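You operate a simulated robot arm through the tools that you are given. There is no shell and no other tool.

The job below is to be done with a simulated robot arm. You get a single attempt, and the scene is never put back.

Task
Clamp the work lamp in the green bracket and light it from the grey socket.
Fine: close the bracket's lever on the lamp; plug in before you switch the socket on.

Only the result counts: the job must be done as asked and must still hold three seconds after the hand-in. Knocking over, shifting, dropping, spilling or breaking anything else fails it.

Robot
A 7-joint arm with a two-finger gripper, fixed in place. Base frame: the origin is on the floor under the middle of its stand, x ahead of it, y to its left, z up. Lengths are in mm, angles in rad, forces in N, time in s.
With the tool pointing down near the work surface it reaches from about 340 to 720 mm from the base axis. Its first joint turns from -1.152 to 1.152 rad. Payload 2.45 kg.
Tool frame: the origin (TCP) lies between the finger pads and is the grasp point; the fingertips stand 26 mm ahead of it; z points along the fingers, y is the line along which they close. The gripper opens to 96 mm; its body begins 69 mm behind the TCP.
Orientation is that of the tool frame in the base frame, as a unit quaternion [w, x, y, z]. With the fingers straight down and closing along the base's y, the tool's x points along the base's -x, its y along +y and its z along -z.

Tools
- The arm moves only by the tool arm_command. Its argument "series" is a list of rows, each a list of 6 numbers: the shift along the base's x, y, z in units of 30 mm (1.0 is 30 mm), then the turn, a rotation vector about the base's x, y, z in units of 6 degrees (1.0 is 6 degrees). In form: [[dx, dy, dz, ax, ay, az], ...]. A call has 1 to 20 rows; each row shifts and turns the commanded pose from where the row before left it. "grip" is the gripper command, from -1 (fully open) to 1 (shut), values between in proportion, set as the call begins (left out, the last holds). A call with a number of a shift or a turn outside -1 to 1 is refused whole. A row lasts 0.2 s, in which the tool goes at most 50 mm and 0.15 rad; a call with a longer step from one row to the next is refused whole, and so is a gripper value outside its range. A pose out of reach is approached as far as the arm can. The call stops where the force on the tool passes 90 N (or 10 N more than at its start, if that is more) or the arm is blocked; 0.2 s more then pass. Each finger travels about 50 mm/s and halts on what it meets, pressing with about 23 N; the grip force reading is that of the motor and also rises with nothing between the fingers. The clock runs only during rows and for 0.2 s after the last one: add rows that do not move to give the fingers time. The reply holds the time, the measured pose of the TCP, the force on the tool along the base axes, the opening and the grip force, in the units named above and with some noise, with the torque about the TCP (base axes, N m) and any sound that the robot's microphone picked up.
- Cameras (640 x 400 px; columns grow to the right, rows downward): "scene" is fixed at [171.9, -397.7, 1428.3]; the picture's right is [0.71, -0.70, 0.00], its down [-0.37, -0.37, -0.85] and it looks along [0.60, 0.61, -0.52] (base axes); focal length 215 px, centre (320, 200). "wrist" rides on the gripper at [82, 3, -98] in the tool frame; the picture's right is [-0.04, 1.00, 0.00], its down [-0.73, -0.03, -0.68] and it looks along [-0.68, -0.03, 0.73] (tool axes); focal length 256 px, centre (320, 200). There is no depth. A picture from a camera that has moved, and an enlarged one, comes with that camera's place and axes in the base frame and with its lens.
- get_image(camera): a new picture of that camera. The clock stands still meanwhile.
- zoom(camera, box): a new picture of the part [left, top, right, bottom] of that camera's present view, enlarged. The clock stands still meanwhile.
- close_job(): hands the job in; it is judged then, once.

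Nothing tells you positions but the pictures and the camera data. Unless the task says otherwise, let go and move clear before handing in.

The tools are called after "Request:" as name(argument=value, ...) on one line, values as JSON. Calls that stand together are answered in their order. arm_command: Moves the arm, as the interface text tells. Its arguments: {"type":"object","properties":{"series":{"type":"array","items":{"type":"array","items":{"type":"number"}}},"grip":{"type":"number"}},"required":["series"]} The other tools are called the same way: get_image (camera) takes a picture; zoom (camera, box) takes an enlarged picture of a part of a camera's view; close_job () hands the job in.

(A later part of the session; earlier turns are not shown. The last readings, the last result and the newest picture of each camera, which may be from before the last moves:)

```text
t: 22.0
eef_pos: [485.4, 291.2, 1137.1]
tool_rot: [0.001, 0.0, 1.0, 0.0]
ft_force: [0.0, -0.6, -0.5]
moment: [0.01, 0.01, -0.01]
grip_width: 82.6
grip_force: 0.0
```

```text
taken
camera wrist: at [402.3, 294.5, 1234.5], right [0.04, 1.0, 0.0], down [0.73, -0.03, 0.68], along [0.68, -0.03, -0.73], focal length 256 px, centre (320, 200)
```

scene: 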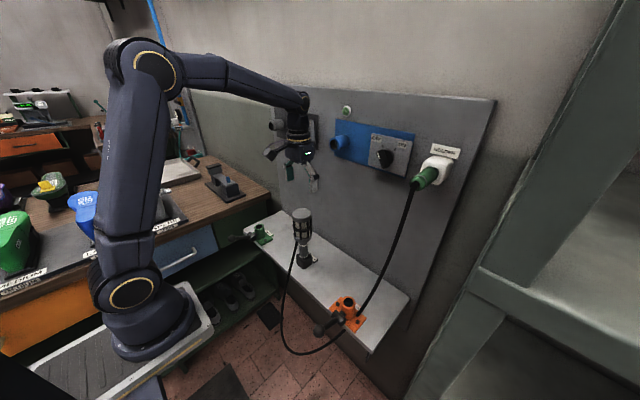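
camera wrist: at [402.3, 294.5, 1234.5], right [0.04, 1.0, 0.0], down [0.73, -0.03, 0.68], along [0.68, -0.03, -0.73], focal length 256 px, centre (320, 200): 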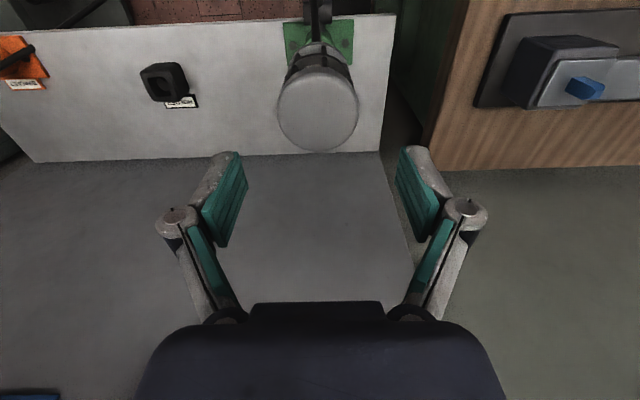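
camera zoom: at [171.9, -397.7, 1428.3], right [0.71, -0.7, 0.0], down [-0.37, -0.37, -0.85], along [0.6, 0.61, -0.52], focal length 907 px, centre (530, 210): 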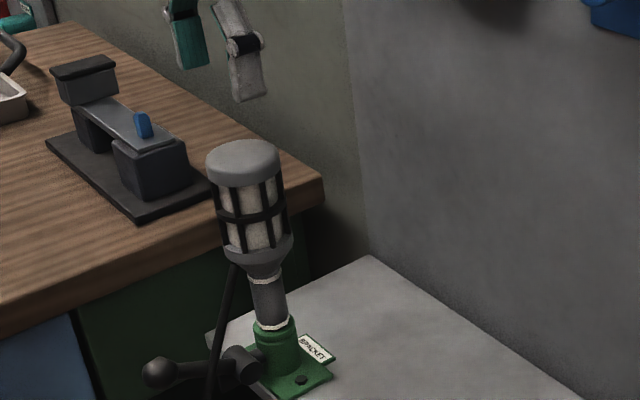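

The lamp stands freely in the bracket. Next I'll close the fingers and move over the lever knob near (374, 289, 860) to try pressing it down.

Request:
arm_command(series=[[-0.95, 0, 0, 0, 0, 0], [-0.95, 0, 0, 0, 0, 0], [-0.95, 0, 0, 0, 0, 0], [-0.95, -0.05, 0, 0, 0, 0], [0, 0, -0.9, 0, 0, 0], [0, 0, -0.9, 0, 0, 0], [0, 0, -0.9, 0, 0, 0], [0, 0, -0.9, 0, 0, 0], [0, 0, -0.9, 0, 0, 0], [0, 0, -0.9, 0, 0, 0], [0, 0, -0.6, 0, 0, 0], [0, 0, 0, 0, 0, 0]], grip=1)

Request:
get_image(camera="wrist")

Request:
zoom(camera="scene", box=[220, 160, 300, 260])

```text
t: 24.6
eef_pos: [371.6, 288.6, 954.8]
tool_rot: [0.001, 0.0, 1.0, 0.0]
ft_force: [0.0, 0.0, 0.8]
moment: [-0.01, -0.03, 0.01]
grip_width: 0.0
grip_force: 23.4
```

```text
taken
camera wrist: at [288.9, 292.3, 1053.5], right [0.04, 1.0, 0.0], down [0.73, -0.03, 0.68], along [0.68, -0.03, -0.73], focal length 256 px, centre (320, 200)
```

wrist: 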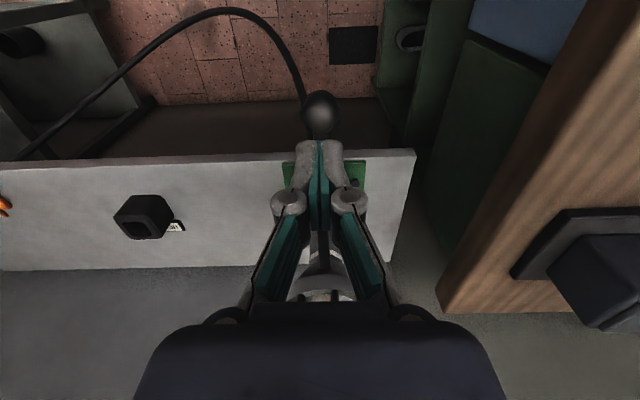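

```text
4.00 times, centred on (260, 210) of scene
camera zoom: at [171.9, -397.7, 1428.3], right [0.71, -0.7, 0.0], down [-0.37, -0.37, -0.85], along [0.6, 0.61, -0.52], focal length 862 px, centre (560, 160)
```

zoom: 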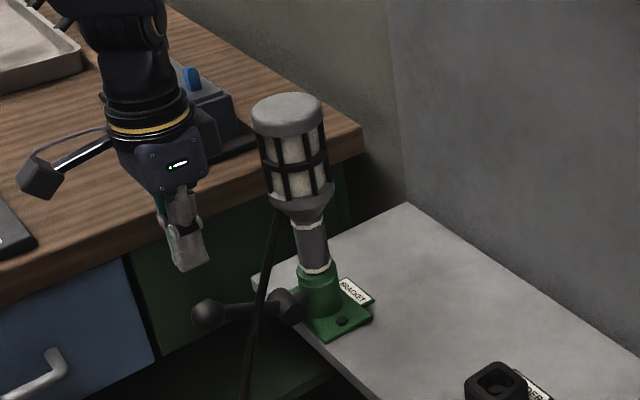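

The closed fingers are right above the knob. I'll descend toward it and feel for contact.

Request:
arm_command(series=[[0, 0, -0.7, 0, 0, 0], [0, 0, -0.5, 0, 0, 0], [0, 0, -0.3, 0, 0, 0], [0, 0, -0.15, 0, 0, 0], [0, 0, -0.15, 0, 0, 0], [0, 0, -0.15, 0, 0, 0], [0, 0, 0, 0, 0, 0]], grip=1)

Request:
get_image(camera="wrist")

Request:
zoom(camera="scene", box=[220, 160, 300, 260])

```text
t: 26.2
eef_pos: [371.0, 289.2, 897.4]
tool_rot: [-0.001, 0.0, 1.0, 0.001]
ft_force: [-0.6, 0.6, -0.3]
moment: [0.0, 0.01, 0.0]
grip_width: 0.0
grip_force: 22.7
```

```text
taken
camera wrist: at [288.7, 292.6, 995.2], right [0.04, 1.0, 0.0], down [0.73, -0.03, 0.68], along [0.68, -0.03, -0.73], focal length 256 px, centre (320, 200)
```

wrist: 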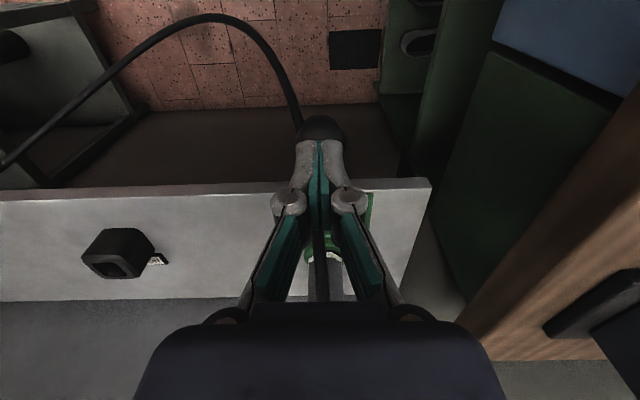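

```text
4.00 times, centred on (260, 210) of scene
camera zoom: at [171.9, -397.7, 1428.3], right [0.71, -0.7, 0.0], down [-0.37, -0.37, -0.85], along [0.6, 0.61, -0.52], focal length 862 px, centre (560, 160)
```

zoom: 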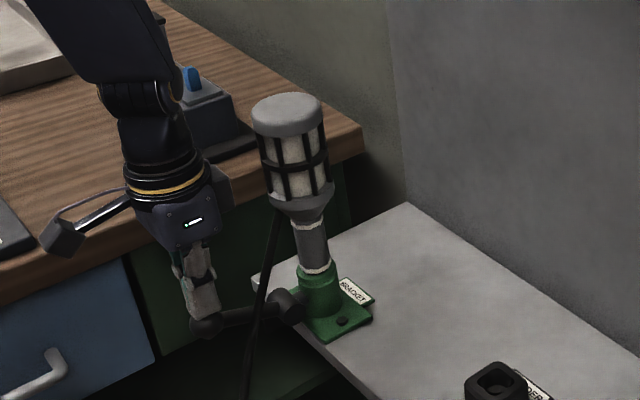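

No contact yet, but the tips are about to touch the knob. I'll continue in 3 mm steps.

Request:
arm_command(series=[[0, 0, -0.1, 0, 0, 0], [0, 0, -0.1, 0, 0, 0], [0, 0, -0.1, 0, 0, 0], [0, 0, -0.1, 0, 0, 0], [0, 0, 0, 0, 0, 0]], grip=1)

Request:
zoom(camera="scene", box=[225, 200, 285, 260])

```text
t: 27.4
eef_pos: [371.6, 290.1, 885.8]
tool_rot: [-0.001, 0.0, 1.0, 0.0]
ft_force: [-0.5, -0.7, -0.4]
moment: [0.0, 0.02, 0.06]
grip_width: 0.0
grip_force: 23.0
```

```text
6.67 times, centred on (255, 230) of scene
camera zoom: at [171.9, -397.7, 1428.3], right [0.71, -0.7, 0.0], down [-0.37, -0.37, -0.85], along [0.6, 0.61, -0.52], focal length 1436 px, centre (753, 0)
```

zoom: 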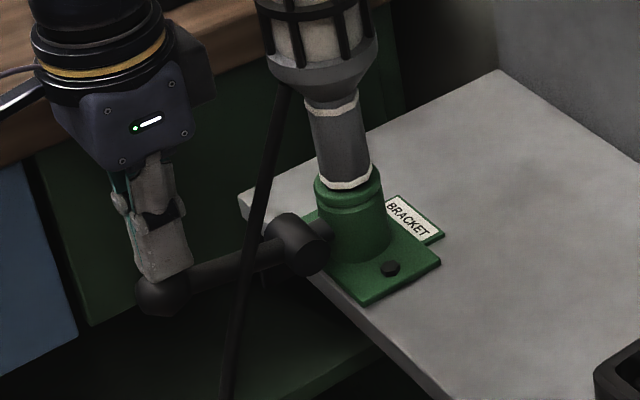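

The lever moves down freely under the fingertips, which confirms the closing direction. I'll keep pushing it along its arc.

Request:
arm_command(series=[[0, 0, -0.2, 0, 0, 0], [0, 0, -0.2, 0, 0, 0], [0, 0, -0.2, 0, 0, 0], [0, 0, -0.2, 0, 0, 0], [0, 0, -0.2, 0, 0, 0], [0, 0, -0.2, 0, 0, 0], [0, 0, -0.2, 0, 0, 0], [0, 0, 0, 0, 0, 0]], grip=1)

Request:
zoom(camera="scene", box=[225, 200, 285, 260])

Request:
get_image(camera="wrist")

```text
t: 29.2
eef_pos: [371.9, 289.4, 843.3]
tool_rot: [0.0, 0.0, 1.0, -0.001]
ft_force: [0.0, -0.3, 0.0]
moment: [-0.01, 0.0, -0.02]
grip_width: 0.0
grip_force: 28.0
```

```text
6.67 times, centred on (255, 230) of scene
camera zoom: at [171.9, -397.7, 1428.3], right [0.71, -0.7, 0.0], down [-0.37, -0.37, -0.85], along [0.6, 0.61, -0.52], focal length 1436 px, centre (753, 0)
```

zoom: 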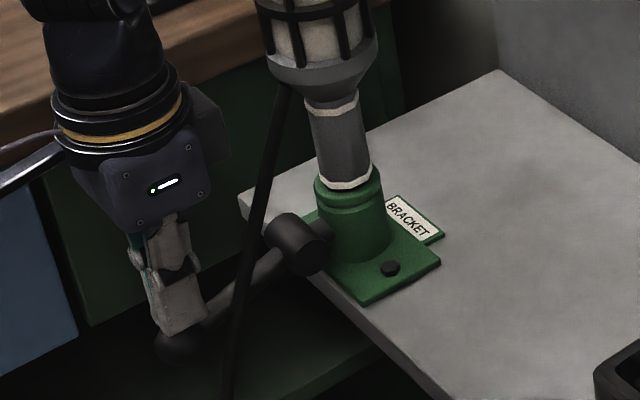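

```text
taken
camera wrist: at [288.8, 292.9, 941.5], right [0.04, 1.0, 0.0], down [0.73, -0.03, 0.68], along [0.68, -0.03, -0.73], focal length 256 px, centre (320, 200)
```

wrist: 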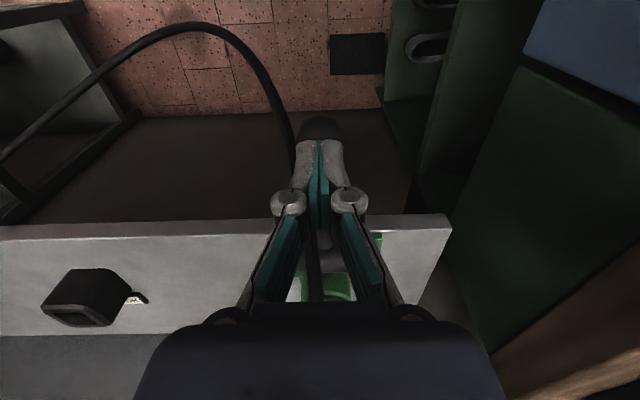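

The lever follows smoothly. To finish the swing without bringing the hand close to the lamp, I'll back off slightly and tilt the tool forward 45°.

Request:
arm_command(series=[[0, 0, 0.5, 0, 0, 0], [-0.13, 0, 0, 0, -0.9375, 0], [-0.13, 0, 0, 0, -0.9375, 0], [-0.13, 0, 0, 0, -0.9375, 0], [-0.13, 0, 0, 0, -0.9375, 0], [-0.13, 0, 0, 0, -0.9375, 0], [-0.13, 0, 0, 0, -0.9375, 0], [-0.13, 0, 0, 0, -0.9375, 0], [-0.13, 0, 0, 0, -0.9375, 0], [0, 0, 0, 0, 0, 0]], grip=1)

Request:
get_image(camera="wrist")

Request:
get_image(camera="scene")

```text
t: 31.4
eef_pos: [343.0, 282.1, 857.4]
tool_rot: [0.345, 0.005, 0.938, -0.016]
ft_force: [0.0, -0.6, 0.5]
moment: [-0.01, -0.02, 0.01]
grip_width: 0.0
grip_force: 28.1
out of reach, approached as far as the arm can: row 4, 5
```

```text
taken
camera wrist: at [216.2, 287.3, 878.6], right [0.05, 1.0, 0.0], down [0.12, -0.01, 0.99], along [0.99, -0.05, -0.12], focal length 256 px, centre (320, 200)
```

wrist: 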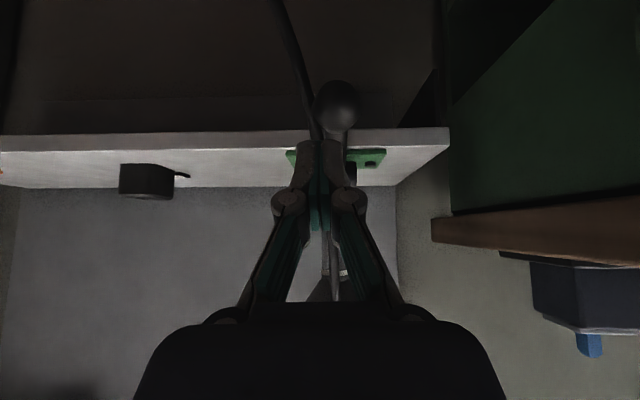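

```text
taken
```

scene: 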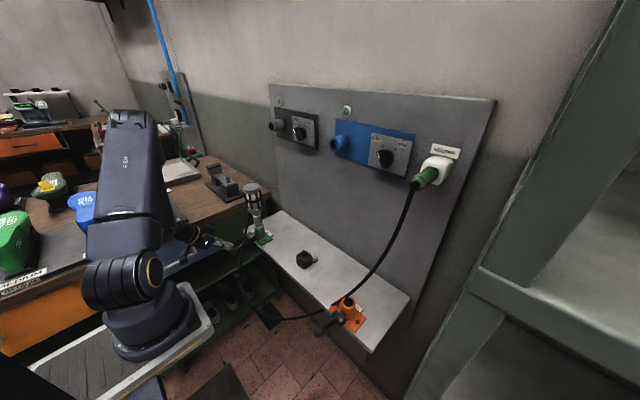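

That tilt is at the edge of the arm's reach (about 40° attained). I'll move forward and down onto the knob, which brings the arm back into range.

Request:
arm_command(series=[[0.2, 0, -0.2, 0, 0, 0], [0.15, 0, -0.3, 0, 0, 0], [0, 0, 0, 0, 0, 0]], grip=1)

Request:
get_image(camera="wrist")

```text
t: 32.2
eef_pos: [353.3, 280.9, 842.9]
tool_rot: [0.345, 0.005, 0.938, -0.015]
ft_force: [0.2, 0.0, 0.3]
moment: [0.01, -0.02, 0.02]
grip_width: 0.0
grip_force: 28.6
```

```text
taken
camera wrist: at [226.7, 287.5, 863.5], right [0.05, 1.0, 0.0], down [0.12, -0.01, 0.99], along [0.99, -0.05, -0.12], focal length 256 px, centre (320, 200)
```

wrist: 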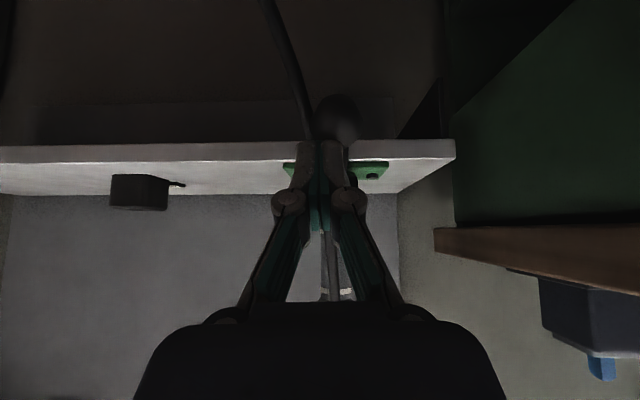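

I'll re-centre in y on the knob and push along the arc to about 45° below horizontal.

Request:
arm_command(series=[[0, 0.25, 0, 0, 0, 0], [0.03, 0, -0.25, 0, 0, 0], [0.07, 0, -0.25, 0, 0, 0], [0.12, 0, -0.25, 0, 0, 0], [0.15, 0, -0.25, 0, 0, 0], [0, 0, 0, 0, 0, 0]], grip=1)

Request:
get_image(camera="wrist")

Request:
zoom(camera="scene", box=[225, 200, 285, 260])

```text
t: 33.6
eef_pos: [361.4, 287.6, 817.4]
tool_rot: [0.348, 0.005, 0.937, -0.016]
ft_force: [-25.2, -11.2, 43.5]
moment: [-0.06, 0.22, -0.23]
grip_width: 6.0
grip_force: 28.7
stopped in row 6: the force on the tool passed its limit at 94 N (the readings are from after the stop); the commanded pose is now the measured one
```

```text
taken
camera wrist: at [234.6, 294.4, 837.0], right [0.05, 1.0, 0.0], down [0.11, -0.01, 0.99], along [0.99, -0.05, -0.11], focal length 256 px, centre (320, 200)
```

wrist: 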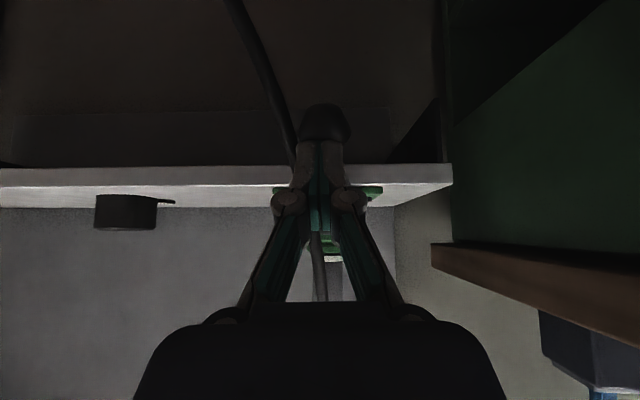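

```text
6.67 times, centred on (255, 230) of scene
camera zoom: at [170.9, -398.4, 1428.3], right [0.71, -0.7, 0.0], down [-0.37, -0.37, -0.85], along [0.6, 0.61, -0.52], focal length 1436 px, centre (753, 0)
```

zoom: 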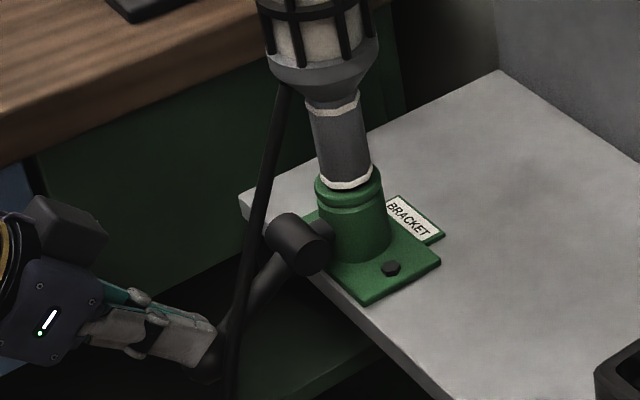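

The push met firm resistance at about 37° below horizontal, roughly 60° of travel from open, which may be the end stop. I'll back off and look.

Request:
arm_command(series=[[-0.2, 0, 0.4, 0, 0, 0], [0, 0, 0.6, 0, 0, 0], [0, 0, 0.8, 0, 0, 0], [0, 0, 0.8, 0, 0, 0], [0, 0, 0, 0, 0, 0]], grip=1)

Request:
get_image(camera="wrist")

Request:
zoom(camera="scene", box=[225, 180, 305, 260])

```text
t: 34.8
eef_pos: [357.1, 288.9, 892.9]
tool_rot: [0.347, 0.005, 0.938, -0.016]
ft_force: [-0.5, 0.3, 0.3]
moment: [0.02, 0.02, 0.01]
grip_width: 0.0
grip_force: 28.4
```

```text
taken
camera wrist: at [230.3, 294.9, 913.3], right [0.05, 1.0, 0.0], down [0.11, -0.01, 0.99], along [0.99, -0.05, -0.11], focal length 256 px, centre (320, 200)
```

wrist: 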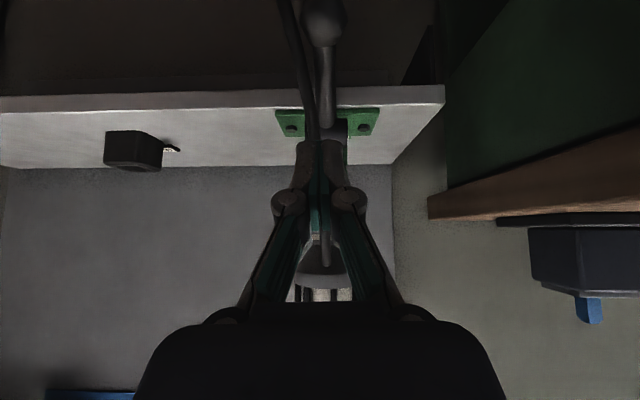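

```text
5.00 times, centred on (265, 220) of scene
camera zoom: at [171.9, -397.7, 1428.3], right [0.71, -0.7, 0.0], down [-0.37, -0.37, -0.85], along [0.6, 0.61, -0.52], focal length 1077 px, centre (595, 100)
```

zoom: 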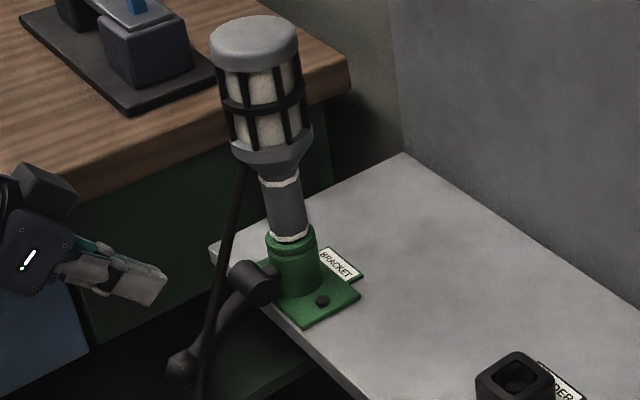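

The lever stays down. I'll press it once more, off the finger seam and in small steps, to make sure it is fully home.

Request:
arm_command(series=[[0, 0.25, -0.7, 0, 0, 0], [0, 0, -0.7, 0, 0, 0], [0.05, 0, -0.6, 0, 0, 0], [0.05, 0, -0.2, 0, 0, 0], [0, 0, 0, 0, 0, 0]], grip=1)

Request:
get_image(camera="wrist")

```text
t: 36.0
eef_pos: [360.0, 297.3, 826.8]
tool_rot: [0.348, 0.005, 0.937, -0.016]
ft_force: [0.2, -0.5, -0.1]
moment: [0.02, 0.01, -0.01]
grip_width: 0.1
grip_force: 28.7
```

```text
taken
camera wrist: at [233.4, 302.7, 847.2], right [0.05, 1.0, 0.0], down [0.11, -0.01, 0.99], along [0.99, -0.05, -0.11], focal length 256 px, centre (320, 200)
```

wrist: 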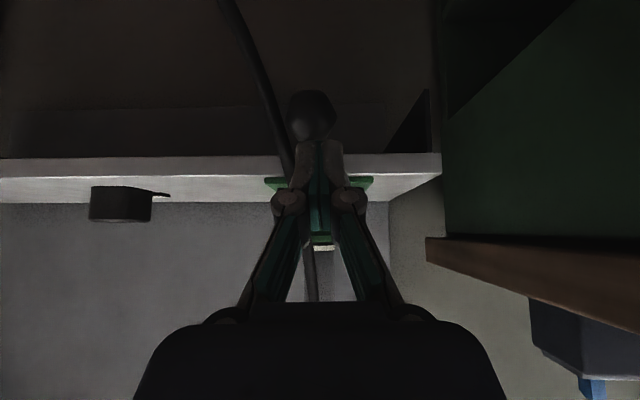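

Request:
arm_command(series=[[0.05, 0, -0.08, 0, 0, 0], [0.05, 0, -0.08, 0, 0, 0], [0.05, 0, -0.08, 0, 0, 0], [0, 0, 0, 0, 0, 0]], grip=1)

```text
t: 37.0
eef_pos: [364.5, 297.4, 820.7]
tool_rot: [0.348, 0.004, 0.938, -0.015]
ft_force: [-3.6, -1.5, 10.2]
moment: [-0.11, 0.06, -0.07]
grip_width: 0.0
grip_force: 28.1
```

Request:
arm_command(series=[[0.04, 0, -0.06, 0, 0, 0], [0, 0, 0, 0, 0, 0]], grip=1)

Request:
zoom(camera="scene", box=[225, 200, 285, 260])

```text
t: 37.6
eef_pos: [365.3, 296.9, 818.9]
tool_rot: [0.349, 0.005, 0.937, -0.015]
ft_force: [-20.0, -4.4, 41.5]
moment: [-0.38, 0.24, -0.18]
grip_width: 0.1
grip_force: 28.4
```

```text
6.67 times, centred on (255, 230) of scene
camera zoom: at [171.0, -398.2, 1428.3], right [0.71, -0.7, 0.0], down [-0.37, -0.37, -0.85], along [0.6, 0.61, -0.52], focal length 1436 px, centre (753, 0)
```

zoom: 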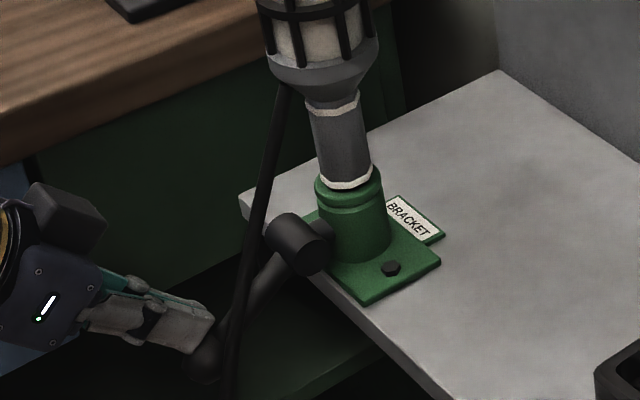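

The lever is rigid here: a 2 mm step raised the force by about 35 N, so it is against its closed stop. I'll back away and inspect the lamp and lever.

Request:
arm_command(series=[[-0.2, 0, 0.4, 0, 0, 0], [0, 0, 0.8, 0, 0, 0], [0, 0, 0.9, 0, 0, 0], [0, 0, 0.9, 0, 0, 0], [0, 0, 0.9, 0, 0.9375, 0], [0, 0, 0.9, 0, 0.9375, 0], [0, 0, 0.9, 0, 0.9375, 0], [0, 0, 0.9, 0, 0.9375, 0], [0, 0, 0.9, 0, 0.9375, 0], [0, 0, 0, 0, 0.9375, 0], [0, 0, 0, 0, 0.9375, 0], [0, 0, 0, 0, 0, 0]], grip=1)

Request:
get_image(camera="wrist")

Request:
zoom(camera="scene", box=[225, 180, 305, 260])

Request:
zoom(camera="scene", box=[256, 205, 288, 240])

```text
t: 40.2
eef_pos: [358.6, 295.2, 1044.0]
tool_rot: [0.01, -0.002, 1.0, -0.016]
ft_force: [0.6, -0.2, -0.5]
moment: [0.0, 0.02, 0.02]
grip_width: 0.1
grip_force: 28.4
```

```text
taken
camera wrist: at [274.6, 302.3, 1138.8], right [0.04, 1.0, -0.03], down [0.72, -0.01, 0.7], along [0.69, -0.05, -0.72], focal length 256 px, centre (320, 200)
```

wrist: 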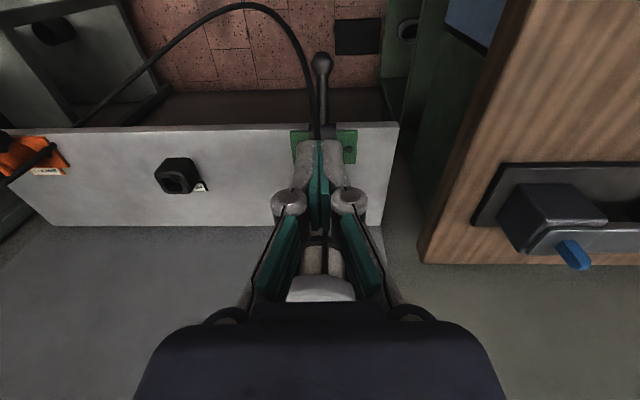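

```text
5.00 times, centred on (265, 220) of scene
camera zoom: at [171.9, -397.7, 1428.3], right [0.71, -0.7, 0.0], down [-0.37, -0.37, -0.85], along [0.6, 0.61, -0.52], focal length 1077 px, centre (595, 100)
```

zoom: 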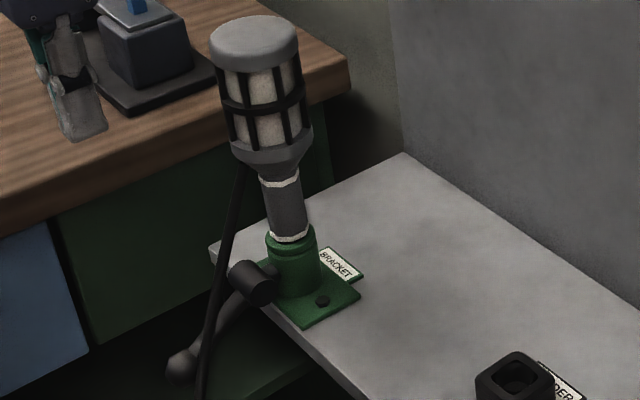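

```text
11.43 times, centred on (272, 222) of scene
camera zoom: at [171.9, -397.7, 1428.3], right [0.71, -0.7, 0.0], down [-0.37, -0.37, -0.85], along [0.6, 0.61, -0.52], focal length 2462 px, centre (869, -57)
```

zoom: 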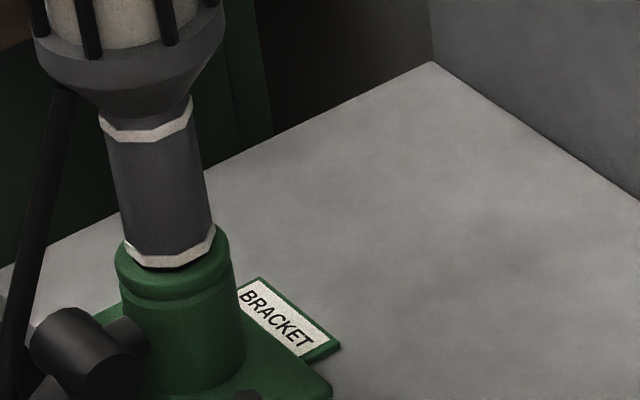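

The lever is down against its stop and the lamp stands upright in the bracket. Now for the plug: I'll rise, level the tool, and swing over toward the holder while turning the fingers to point at the panel.

Request:
arm_command(series=[[0, 0, 1, 0.1, 0.06, 0], [0, 0, 1, 0.1, 0.06, 0], [0, 0, 1, 0.1, 0.07, 0], [0, 0, 1, 0, 0, 0], [0, 0, 1, 0, 0, 0], [0, 0, 1, 0, 0, 0], [0.3, -0.95, 0.2, 0, 0, 0], [0.3, -0.95, 0.2, 0, 0, 0], [0.3, -0.95, 0.2, 0, 0, 0], [0.3, -0.95, 0.2, 0, 0, 0], [0.3, -0.95, 0, 0, 0, 0], [0.3, -0.95, 0, 0, 0, 0], [0.3, -0.95, 0, 0, 0, 0], [0.3, -0.95, 0, 0, 0, 0], [0, 0, 0, 0, 0, 0]], grip=-1)

Request:
get_image(camera="wrist")

```text
t: 43.4
eef_pos: [432.2, 67.9, 1248.0]
tool_rot: [0.002, -0.001, 1.0, 0.0]
ft_force: [0.3, -0.7, -0.1]
moment: [0.0, -0.02, -0.01]
grip_width: 96.1
grip_force: 0.1
```

```text
taken
camera wrist: at [349.1, 70.3, 1344.9], right [0.04, 1.0, 0.0], down [0.73, -0.03, 0.68], along [0.68, -0.03, -0.73], focal length 256 px, centre (320, 200)
```

wrist: 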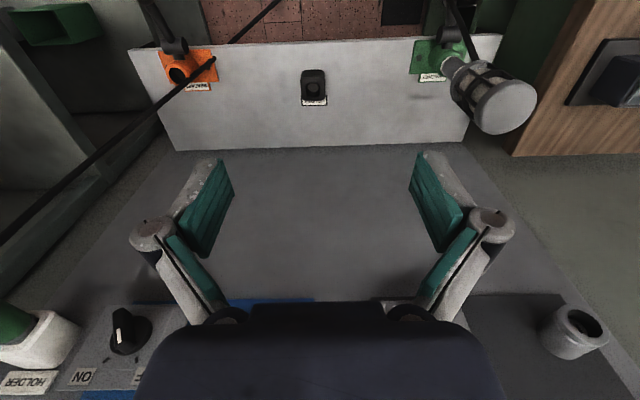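

The view is as expected. Now I'll rotate the tool to point at the panel while moving toward the plug.

Request:
arm_command(series=[[0.085, -0.75, 0, 0, -1, 0], [0.085, -0.75, 0, 0, -1, 0], [0.085, -0.75, 0, 0, -1, 0], [0.085, -0.75, 0, 0, -1, 0], [0.085, -0.75, 0, 0, -1, 0], [0.085, -0.75, 0, 0, -1, 0], [0.085, -0.75, 0, 0, -1, 0], [0.085, -0.75, 0, 0, -1, 0], [0.085, -0.75, 0, 0, -1, 0], [0.085, -0.75, 0, 0, -1, 0], [0.085, -0.75, 0, 0, -1, 0], [0.085, -0.75, 0, 0, -1, 0], [0.085, -0.75, 0, 0, -1, 0], [0.085, -0.75, 0, 0, -1, 0], [0.085, -0.75, 0, 0, -1, 0], [0, 0, 0, 0, 0, 0]], grip=-1)

Request:
get_image(camera="wrist")

Request:
get_image(camera="scene")

```text
t: 46.4
eef_pos: [470.7, -223.0, 1249.0]
tool_rot: [0.599, -0.059, 0.792, -0.102]
ft_force: [-1.0, 0.1, -0.5]
moment: [0.0, 0.01, 0.03]
grip_width: 96.2
grip_force: 0.0
stopped in row 14: the arm was blocked; the commanded pose is now the measured one
```

```text
taken
camera wrist: at [352.8, -230.1, 1196.6], right [0.04, 0.98, -0.19], down [-0.45, 0.19, 0.87], along [0.89, 0.05, 0.45], focal length 256 px, centre (320, 200)
```

wrist: 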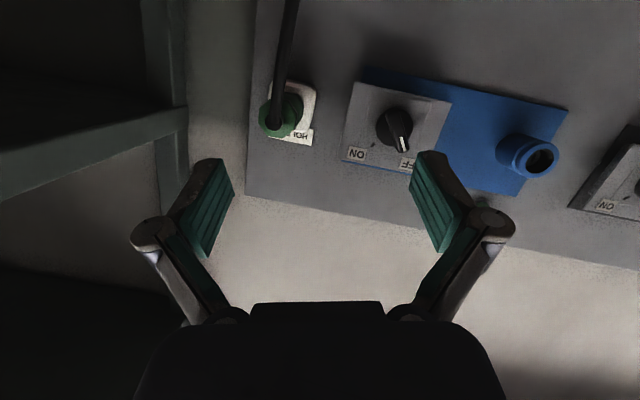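

```text
taken
```

scene: 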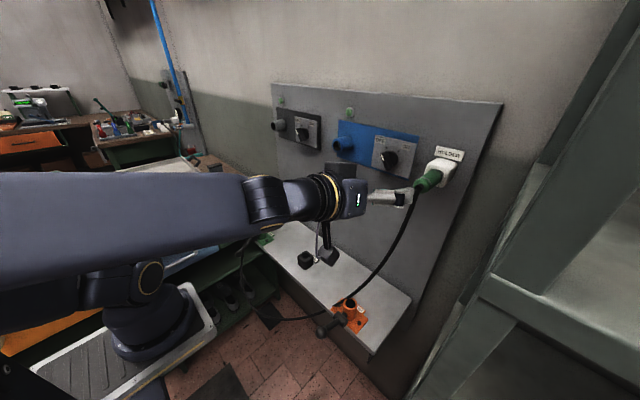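

The arm was blocked partway through, at about 70° of tilt with some twist. I'll check the scene camera pose and the surroundings before moving on.

Request:
zoom(camera="scene", box=[0, 100, 480, 400])

Request:
zoom(camera="scene", box=[240, 80, 500, 240])

```text
1.33 times, centred on (240, 250) of scene
camera zoom: at [167.2, -388.5, 1431.7], right [0.71, -0.7, 0.01], down [-0.36, -0.38, -0.85], along [0.6, 0.6, -0.53], focal length 287 px, centre (427, 133)
```

zoom: 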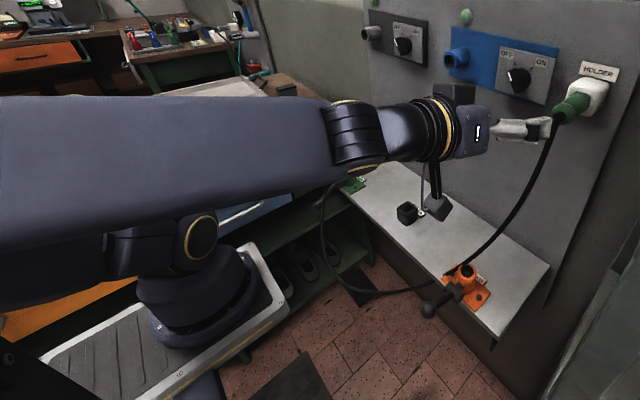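

```text
2.46 times, centred on (370, 160) of scene
camera zoom: at [167.2, -388.5, 1431.7], right [0.71, -0.7, 0.01], down [-0.36, -0.38, -0.85], along [0.6, 0.6, -0.53], focal length 530 px, centre (197, 298)
```

zoom: 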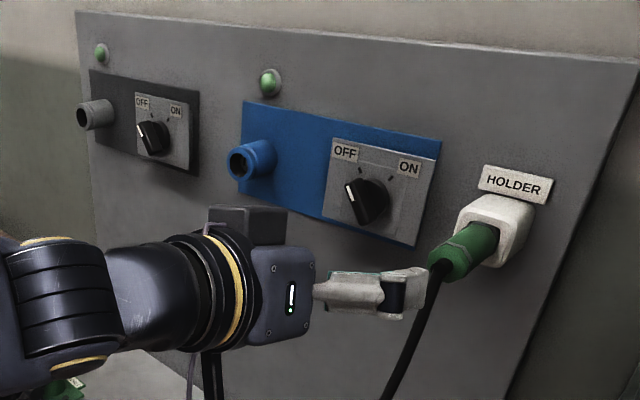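

The scene camera has shifted about 11 mm, so the folded elbow is probably pressing on its mount. I'll back out the way I came, back to fingers-down, and check that it recovers.

Request:
arm_command(series=[[0, 0.6, 0, 0.149, 0.878, -0.086], [0, 0.75, 0, 0.149, 0.878, -0.086], [-0.085, 0.75, 0, 0.149, 0.878, -0.086], [-0.085, 0.75, 0, 0.149, 0.878, -0.086]], grip=-1)

Request:
zoom(camera="scene", box=[0, 0, 640, 400])

```text
t: 47.4
eef_pos: [469.1, -147.6, 1243.6]
tool_rot: [0.445, -0.035, 0.892, -0.068]
ft_force: [-0.1, -1.0, 0.1]
moment: [0.02, 0.03, 0.0]
grip_width: 96.1
grip_force: 0.1
```

```text
1.00 times, centred on (320, 200) of scene (not enlarged: the box is as wide or as high as the picture)
camera zoom: at [171.9, -397.7, 1428.3], right [0.71, -0.7, 0.0], down [-0.37, -0.37, -0.85], along [0.6, 0.61, -0.52], focal length 215 px, centre (320, 200)
```

zoom: 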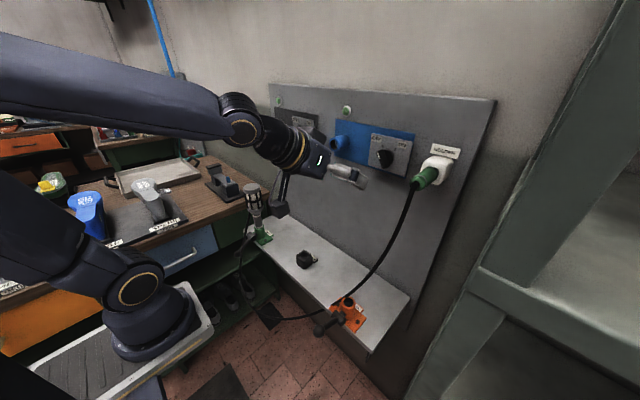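

The camera sprang back to exactly its original pose, so nothing was displaced. I'll do the plug with the fingers pointing down instead, which keeps the elbow clear of the mount.

Request:
arm_command(series=[[0, 0, 0.4, 0.15, 0.98, -0.077], [0, 0, 0.4, 0.15, 0.98, -0.077], [0, 0, 0.4, 0.15, 0.98, -0.077], [0, 0, 0.4, 0.15, 0.98, -0.077], [0, 0, 0.4, 0.15, 0.98, -0.077], [0, 0, 0.4, 0.15, 0.98, -0.077], [0, 0, 0.4, 0.15, 0.98, -0.077], [0, 0, 0.4, 0.15, 0.98, -0.077], [0, 0, 0.4, 0.15, 0.98, -0.077], [0, 0, 0, 0, 0, 0]], grip=-1)

Request:
zoom(camera="scene", box=[0, 0, 640, 400])

Request:
get_image(camera="wrist")

```text
t: 49.6
eef_pos: [470.0, -149.1, 1351.6]
tool_rot: [0.0, -0.002, 1.0, 0.0]
ft_force: [0.1, -1.3, 0.2]
moment: [-0.01, 0.0, -0.02]
grip_width: 96.1
grip_force: 0.0
```

```text
1.00 times, centred on (320, 200) of scene (not enlarged: the box is as wide or as high as the picture)
camera zoom: at [171.9, -397.7, 1428.3], right [0.71, -0.7, 0.0], down [-0.37, -0.37, -0.85], along [0.6, 0.61, -0.52], focal length 215 px, centre (320, 200)
```

zoom: 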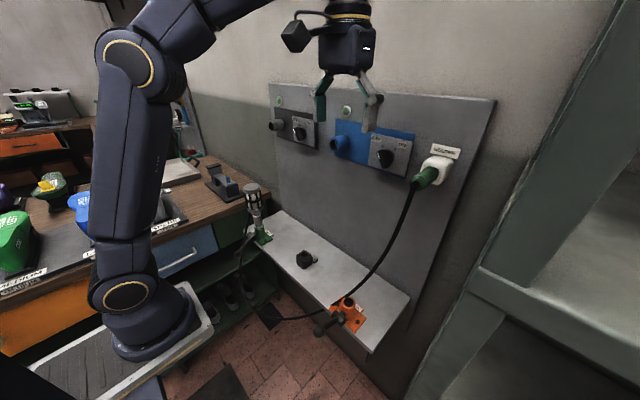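

```text
taken
camera wrist: at [387.5, -145.9, 1450.1], right [0.04, 1.0, 0.0], down [0.73, -0.03, 0.68], along [0.68, -0.02, -0.73], focal length 256 px, centre (320, 200)
```

wrist: 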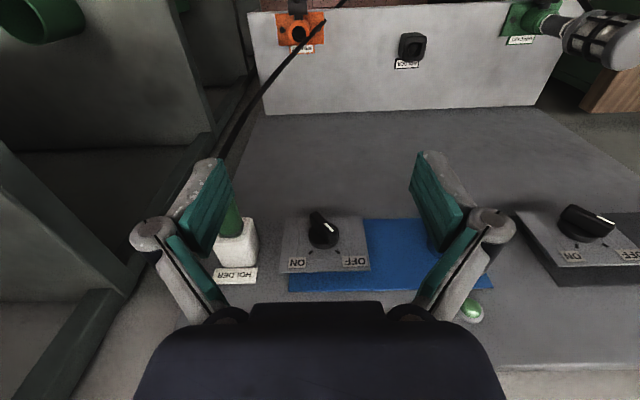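

The arm is clear now. I'll move over to the plug's y at this height and look down at it.

Request:
arm_command(series=[[0.3, -0.8, 0, 0, 0, 0], [0.3, -0.8, 0, 0, 0, 0], [0.3, -0.8, 0, 0, 0, 0], [0.3, -0.8, 0, 0, 0, 0], [0.3, -0.8, 0, 0, 0, 0], [0, 0, 0, 0, 0, 0]], grip=-1)

Request:
zoom(camera="scene", box=[0, 0, 640, 400])

Request:
get_image(camera="wrist")

```text
t: 51.0
eef_pos: [484.0, -194.8, 1344.7]
tool_rot: [0.003, -0.001, 1.0, 0.0]
ft_force: [-0.2, -0.4, 0.1]
moment: [0.01, -0.03, 0.01]
grip_width: 95.7
grip_force: 0.0
out of reach, approached as far as the arm can: row 2, 3, 4, 5
```

```text
1.00 times, centred on (320, 200) of scene (not enlarged: the box is as wide or as high as the picture)
camera zoom: at [171.9, -397.7, 1428.3], right [0.71, -0.7, 0.0], down [-0.37, -0.37, -0.85], along [0.6, 0.61, -0.52], focal length 215 px, centre (320, 200)
```

zoom: 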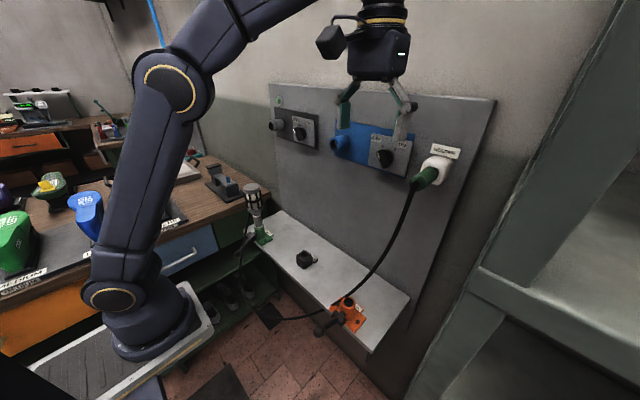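

```text
taken
camera wrist: at [401.0, -191.7, 1442.0], right [0.04, 1.0, 0.0], down [0.73, -0.03, 0.68], along [0.68, -0.03, -0.73], focal length 256 px, centre (320, 200)
```

wrist: 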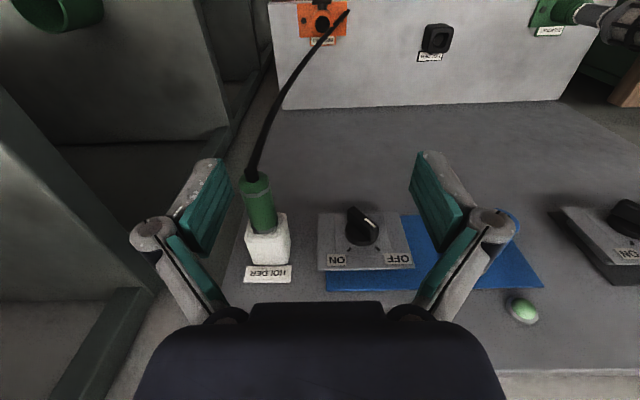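

Fingers-down runs out of reach at this height, so I'll use a 45° tilt instead, which keeps the arm well extended. First a closer look at the plug from here.

Request:
zoom(camera="wrist", box=[200, 140, 340, 300])

Request:
zoom(camera="scene", box=[380, 130, 480, 210])

Request:
zoom(camera="wrist", box=[300, 180, 640, 320])

```text
2.50 times, centred on (270, 220) of wrist
camera zoom: at [401.0, -191.7, 1442.0], right [0.04, 1.0, 0.0], down [0.73, -0.03, 0.68], along [0.68, -0.03, -0.73], focal length 640 px, centre (445, 150)
```

zoom: 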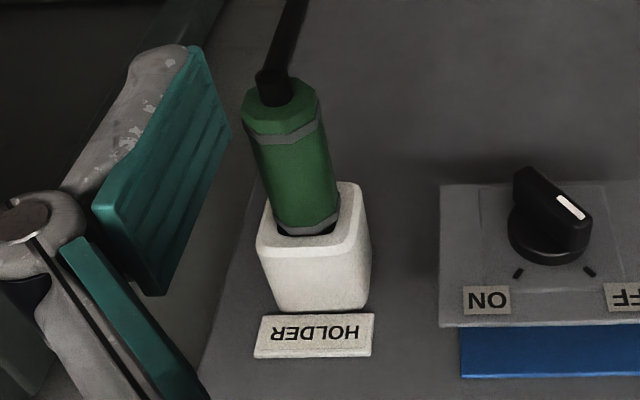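

```text
5.00 times, centred on (430, 170) of scene
camera zoom: at [171.9, -397.7, 1428.3], right [0.71, -0.7, 0.0], down [-0.37, -0.37, -0.85], along [0.6, 0.61, -0.52], focal length 1077 px, centre (-230, 350)
```

zoom: 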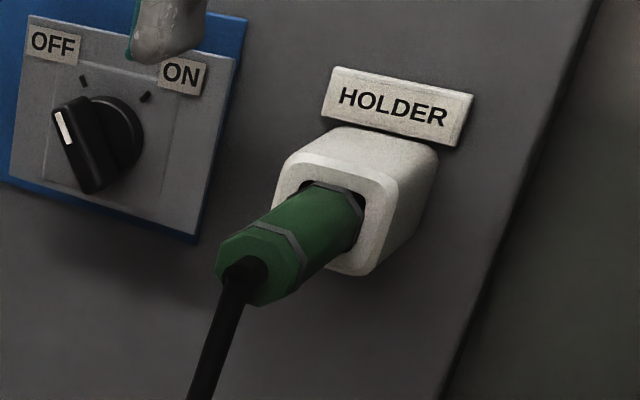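

```text
1.88 times, centred on (470, 250) of wrist
camera zoom: at [401.0, -191.7, 1442.0], right [0.04, 1.0, 0.0], down [0.73, -0.03, 0.68], along [0.68, -0.03, -0.73], focal length 482 px, centre (38, 106)
```

zoom: 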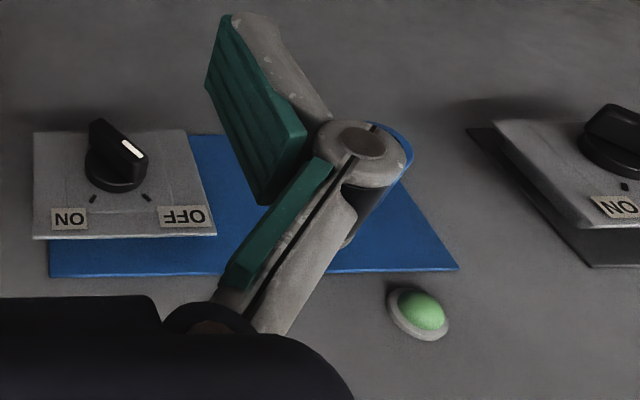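

The plug's axis is near y≈-266.5, z≈1240, with its body from x≈560 to 631. I'll tilt the tool 45° while moving to a staging point above and behind it.

Request:
arm_command(series=[[0.15, -0.3, -0.145, 0, -0.9375, 0], [0.15, -0.3, -0.145, 0, -0.9375, 0], [0.15, -0.3, -0.145, 0, -0.9375, 0], [0.15, -0.3, -0.145, 0, -0.9375, 0], [0.15, -0.3, -0.145, 0, -0.9375, 0], [0.15, -0.3, -0.145, 0, -0.9375, 0], [0.15, -0.3, -0.145, 0, -0.9375, 0], [0.15, -0.3, -0.145, 0, -0.9375, 0], [0, 0, 0, 0, 0, 0]], grip=-1)

Request:
zoom(camera="scene", box=[0, 0, 640, 400])

Request:
get_image(camera="wrist")

```text
t: 53.0
eef_pos: [520.3, -266.5, 1310.2]
tool_rot: [0.384, -0.001, 0.923, 0.0]
ft_force: [-0.1, -0.1, 0.8]
moment: [0.01, -0.01, -0.03]
grip_width: 95.9
grip_force: 0.1
```

```text
1.00 times, centred on (320, 200) of scene (not enlarged: the box is as wide or as high as the picture)
camera zoom: at [171.9, -397.7, 1428.3], right [0.71, -0.7, 0.0], down [-0.37, -0.37, -0.85], along [0.6, 0.61, -0.52], focal length 215 px, centre (320, 200)
```

zoom: 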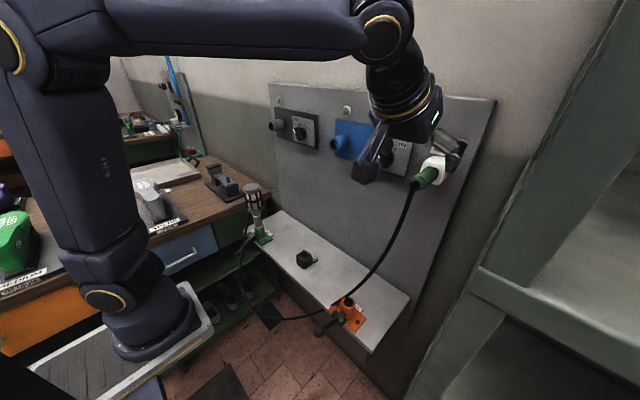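

```text
taken
camera wrist: at [391.8, -264.0, 1321.2], right [0.03, 1.0, 0.03], down [0.04, -0.03, 1.0], along [1.0, -0.03, -0.04], focal length 256 px, centre (320, 200)
```

wrist: 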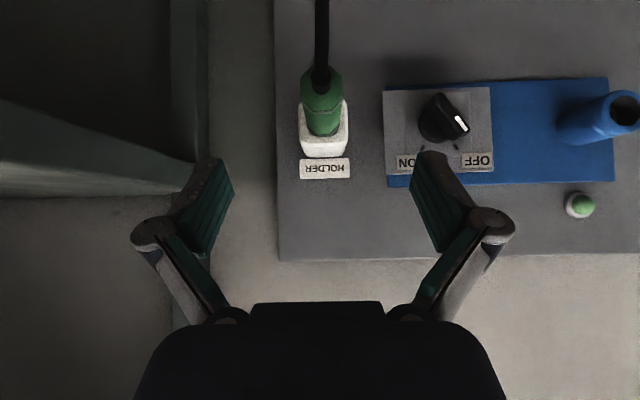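

The pose is good and the scene camera is undisturbed. I'll zoom in on the plug for final alignment.

Request:
zoom(camera="wrist", box=[270, 40, 380, 190])

```text
2.67 times, centred on (325, 115) of wrist
camera zoom: at [391.8, -264.0, 1321.2], right [0.03, 1.0, 0.03], down [0.04, -0.03, 1.0], along [1.0, -0.03, -0.04], focal length 683 px, centre (307, 427)
```

zoom: 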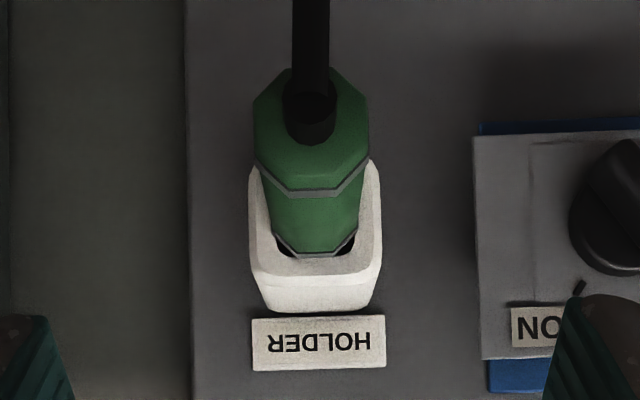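

The plug axis is at y≈-266, z≈1239, nicely centred. I'll advance along the tool axis with the fingers open about 72 mm to straddle it.

Request:
arm_command(series=[[0, 0.02, 0, 0, 0, 0], [0.332, 0, -0.336, 0, 0, 0], [0.332, 0, -0.336, 0, 0, 0], [0.332, 0, -0.336, 0, 0, 0], [0.332, 0, -0.336, 0, 0, 0], [0.332, 0, -0.336, 0, 0, 0], [0.332, 0, -0.336, 0, 0, 0], [0.332, 0, -0.336, 0, 0, 0], [0, 0, 0, 0, 0, 0]], grip=-0.5)

Request:
get_image(camera="wrist")

Request:
zoom(camera="scene", box=[340, 100, 500, 220])

```text
t: 55.0
eef_pos: [589.4, -265.3, 1239.6]
tool_rot: [0.383, -0.001, 0.924, 0.0]
ft_force: [0.7, -0.5, 0.3]
moment: [0.0, 0.0, 0.01]
grip_width: 72.2
grip_force: 0.0
```

```text
taken
camera wrist: at [462.3, -263.3, 1250.1], right [0.03, 1.0, 0.03], down [0.04, -0.03, 1.0], along [1.0, -0.02, -0.04], focal length 256 px, centre (320, 200)
```

wrist: 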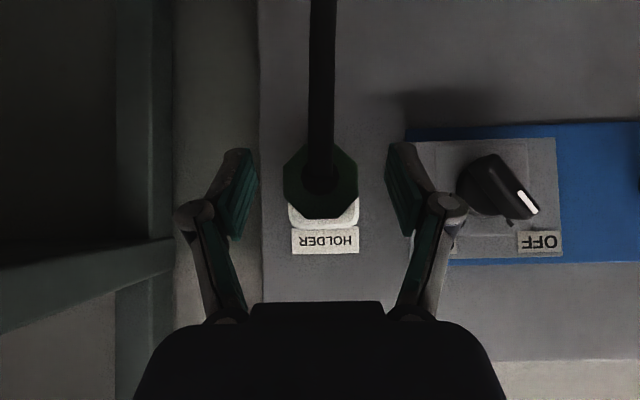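

```text
3.33 times, centred on (420, 160) of scene
camera zoom: at [171.9, -397.7, 1428.3], right [0.71, -0.7, 0.0], down [-0.37, -0.37, -0.85], along [0.6, 0.61, -0.52], focal length 718 px, centre (-13, 333)
```

zoom: 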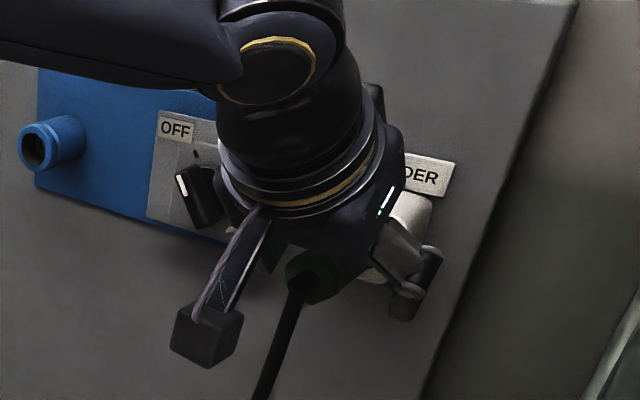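

The fingers straddle the plug, centred. I'll close on it.

Request:
arm_command(series=[[0, 0, 0, 0, 0, 0], [0, 0, 0, 0, 0, 0], [0, 0, 0, 0, 0, 0], [0, 0, 0, 0, 0, 0], [0, 0, 0, 0, 0, 0], [0, 0, 0, 0, 0, 0]], grip=1)

Request:
get_image(camera="wrist")

```text
t: 56.4
eef_pos: [591.2, -264.9, 1240.0]
tool_rot: [0.383, -0.003, 0.924, 0.001]
ft_force: [-2.7, 7.7, 0.9]
moment: [0.08, 0.01, 0.1]
grip_width: 28.0
grip_force: 22.7
```

```text
taken
camera wrist: at [462.1, -262.6, 1250.4], right [0.02, 1.0, 0.03], down [0.04, -0.03, 1.0], along [1.0, -0.02, -0.04], focal length 256 px, centre (320, 200)
```

wrist: 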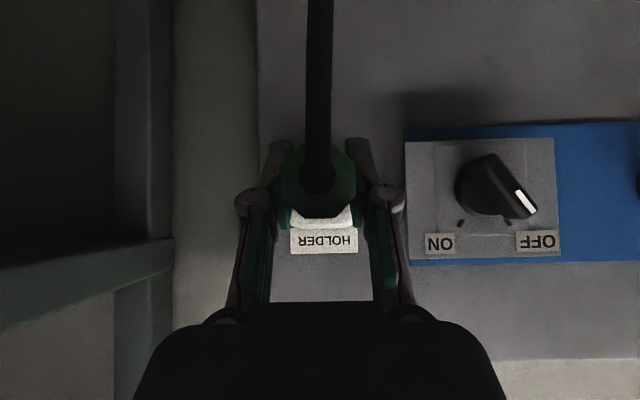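

The plug is gripped at 28 mm. I'll draw it straight out of the holder along -x.

Request:
arm_command(series=[[-0.15, 0.01, 0, 0, 0, 0], [-0.3, 0, 0, 0, 0, 0], [-0.3, 0, 0, 0, 0, 0], [-0.3, 0, 0, 0, 0, 0], [-0.3, 0, 0, 0, 0, 0], [-0.3, 0, 0, 0, 0, 0], [-0.3, 0, 0, 0, 0, 0], [-0.3, 0, 0, 0, 0, 0], [0, 0, 0, 0, 0, 0]], grip=1)

Request:
get_image(camera="wrist")

Request:
zoom(camera="scene", box=[340, 100, 500, 220])

```text
t: 58.4
eef_pos: [522.4, -265.5, 1239.8]
tool_rot: [0.382, -0.001, 0.924, 0.0]
ft_force: [-0.3, 0.1, 0.3]
moment: [0.0, -0.01, -0.03]
grip_width: 28.1
grip_force: 23.1
```

```text
taken
camera wrist: at [393.7, -263.2, 1250.4], right [0.03, 1.0, 0.03], down [0.04, -0.03, 1.0], along [1.0, -0.02, -0.04], focal length 256 px, centre (320, 200)
```

wrist: 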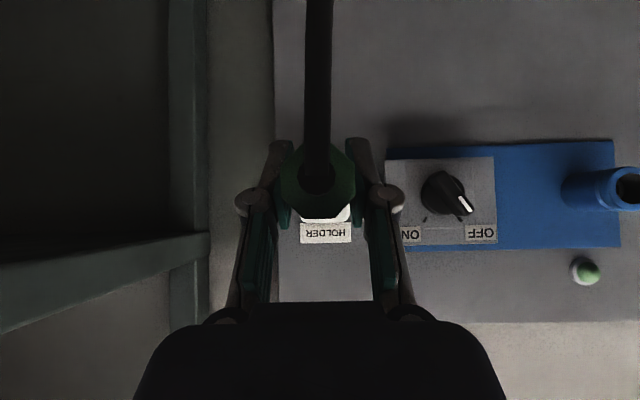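

```text
3.33 times, centred on (420, 160) of scene
camera zoom: at [171.9, -397.7, 1428.3], right [0.71, -0.7, 0.0], down [-0.37, -0.37, -0.85], along [0.6, 0.61, -0.52], focal length 718 px, centre (-13, 333)
```

zoom: 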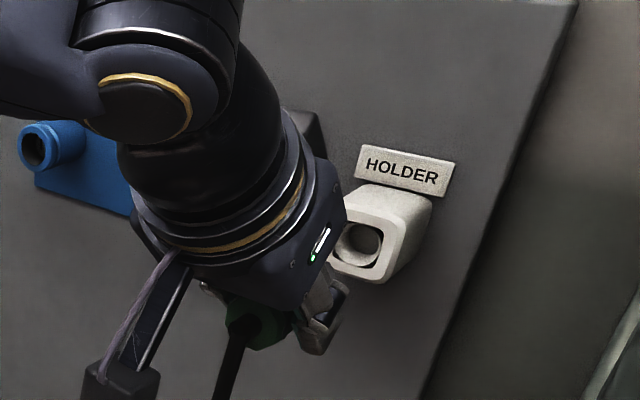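

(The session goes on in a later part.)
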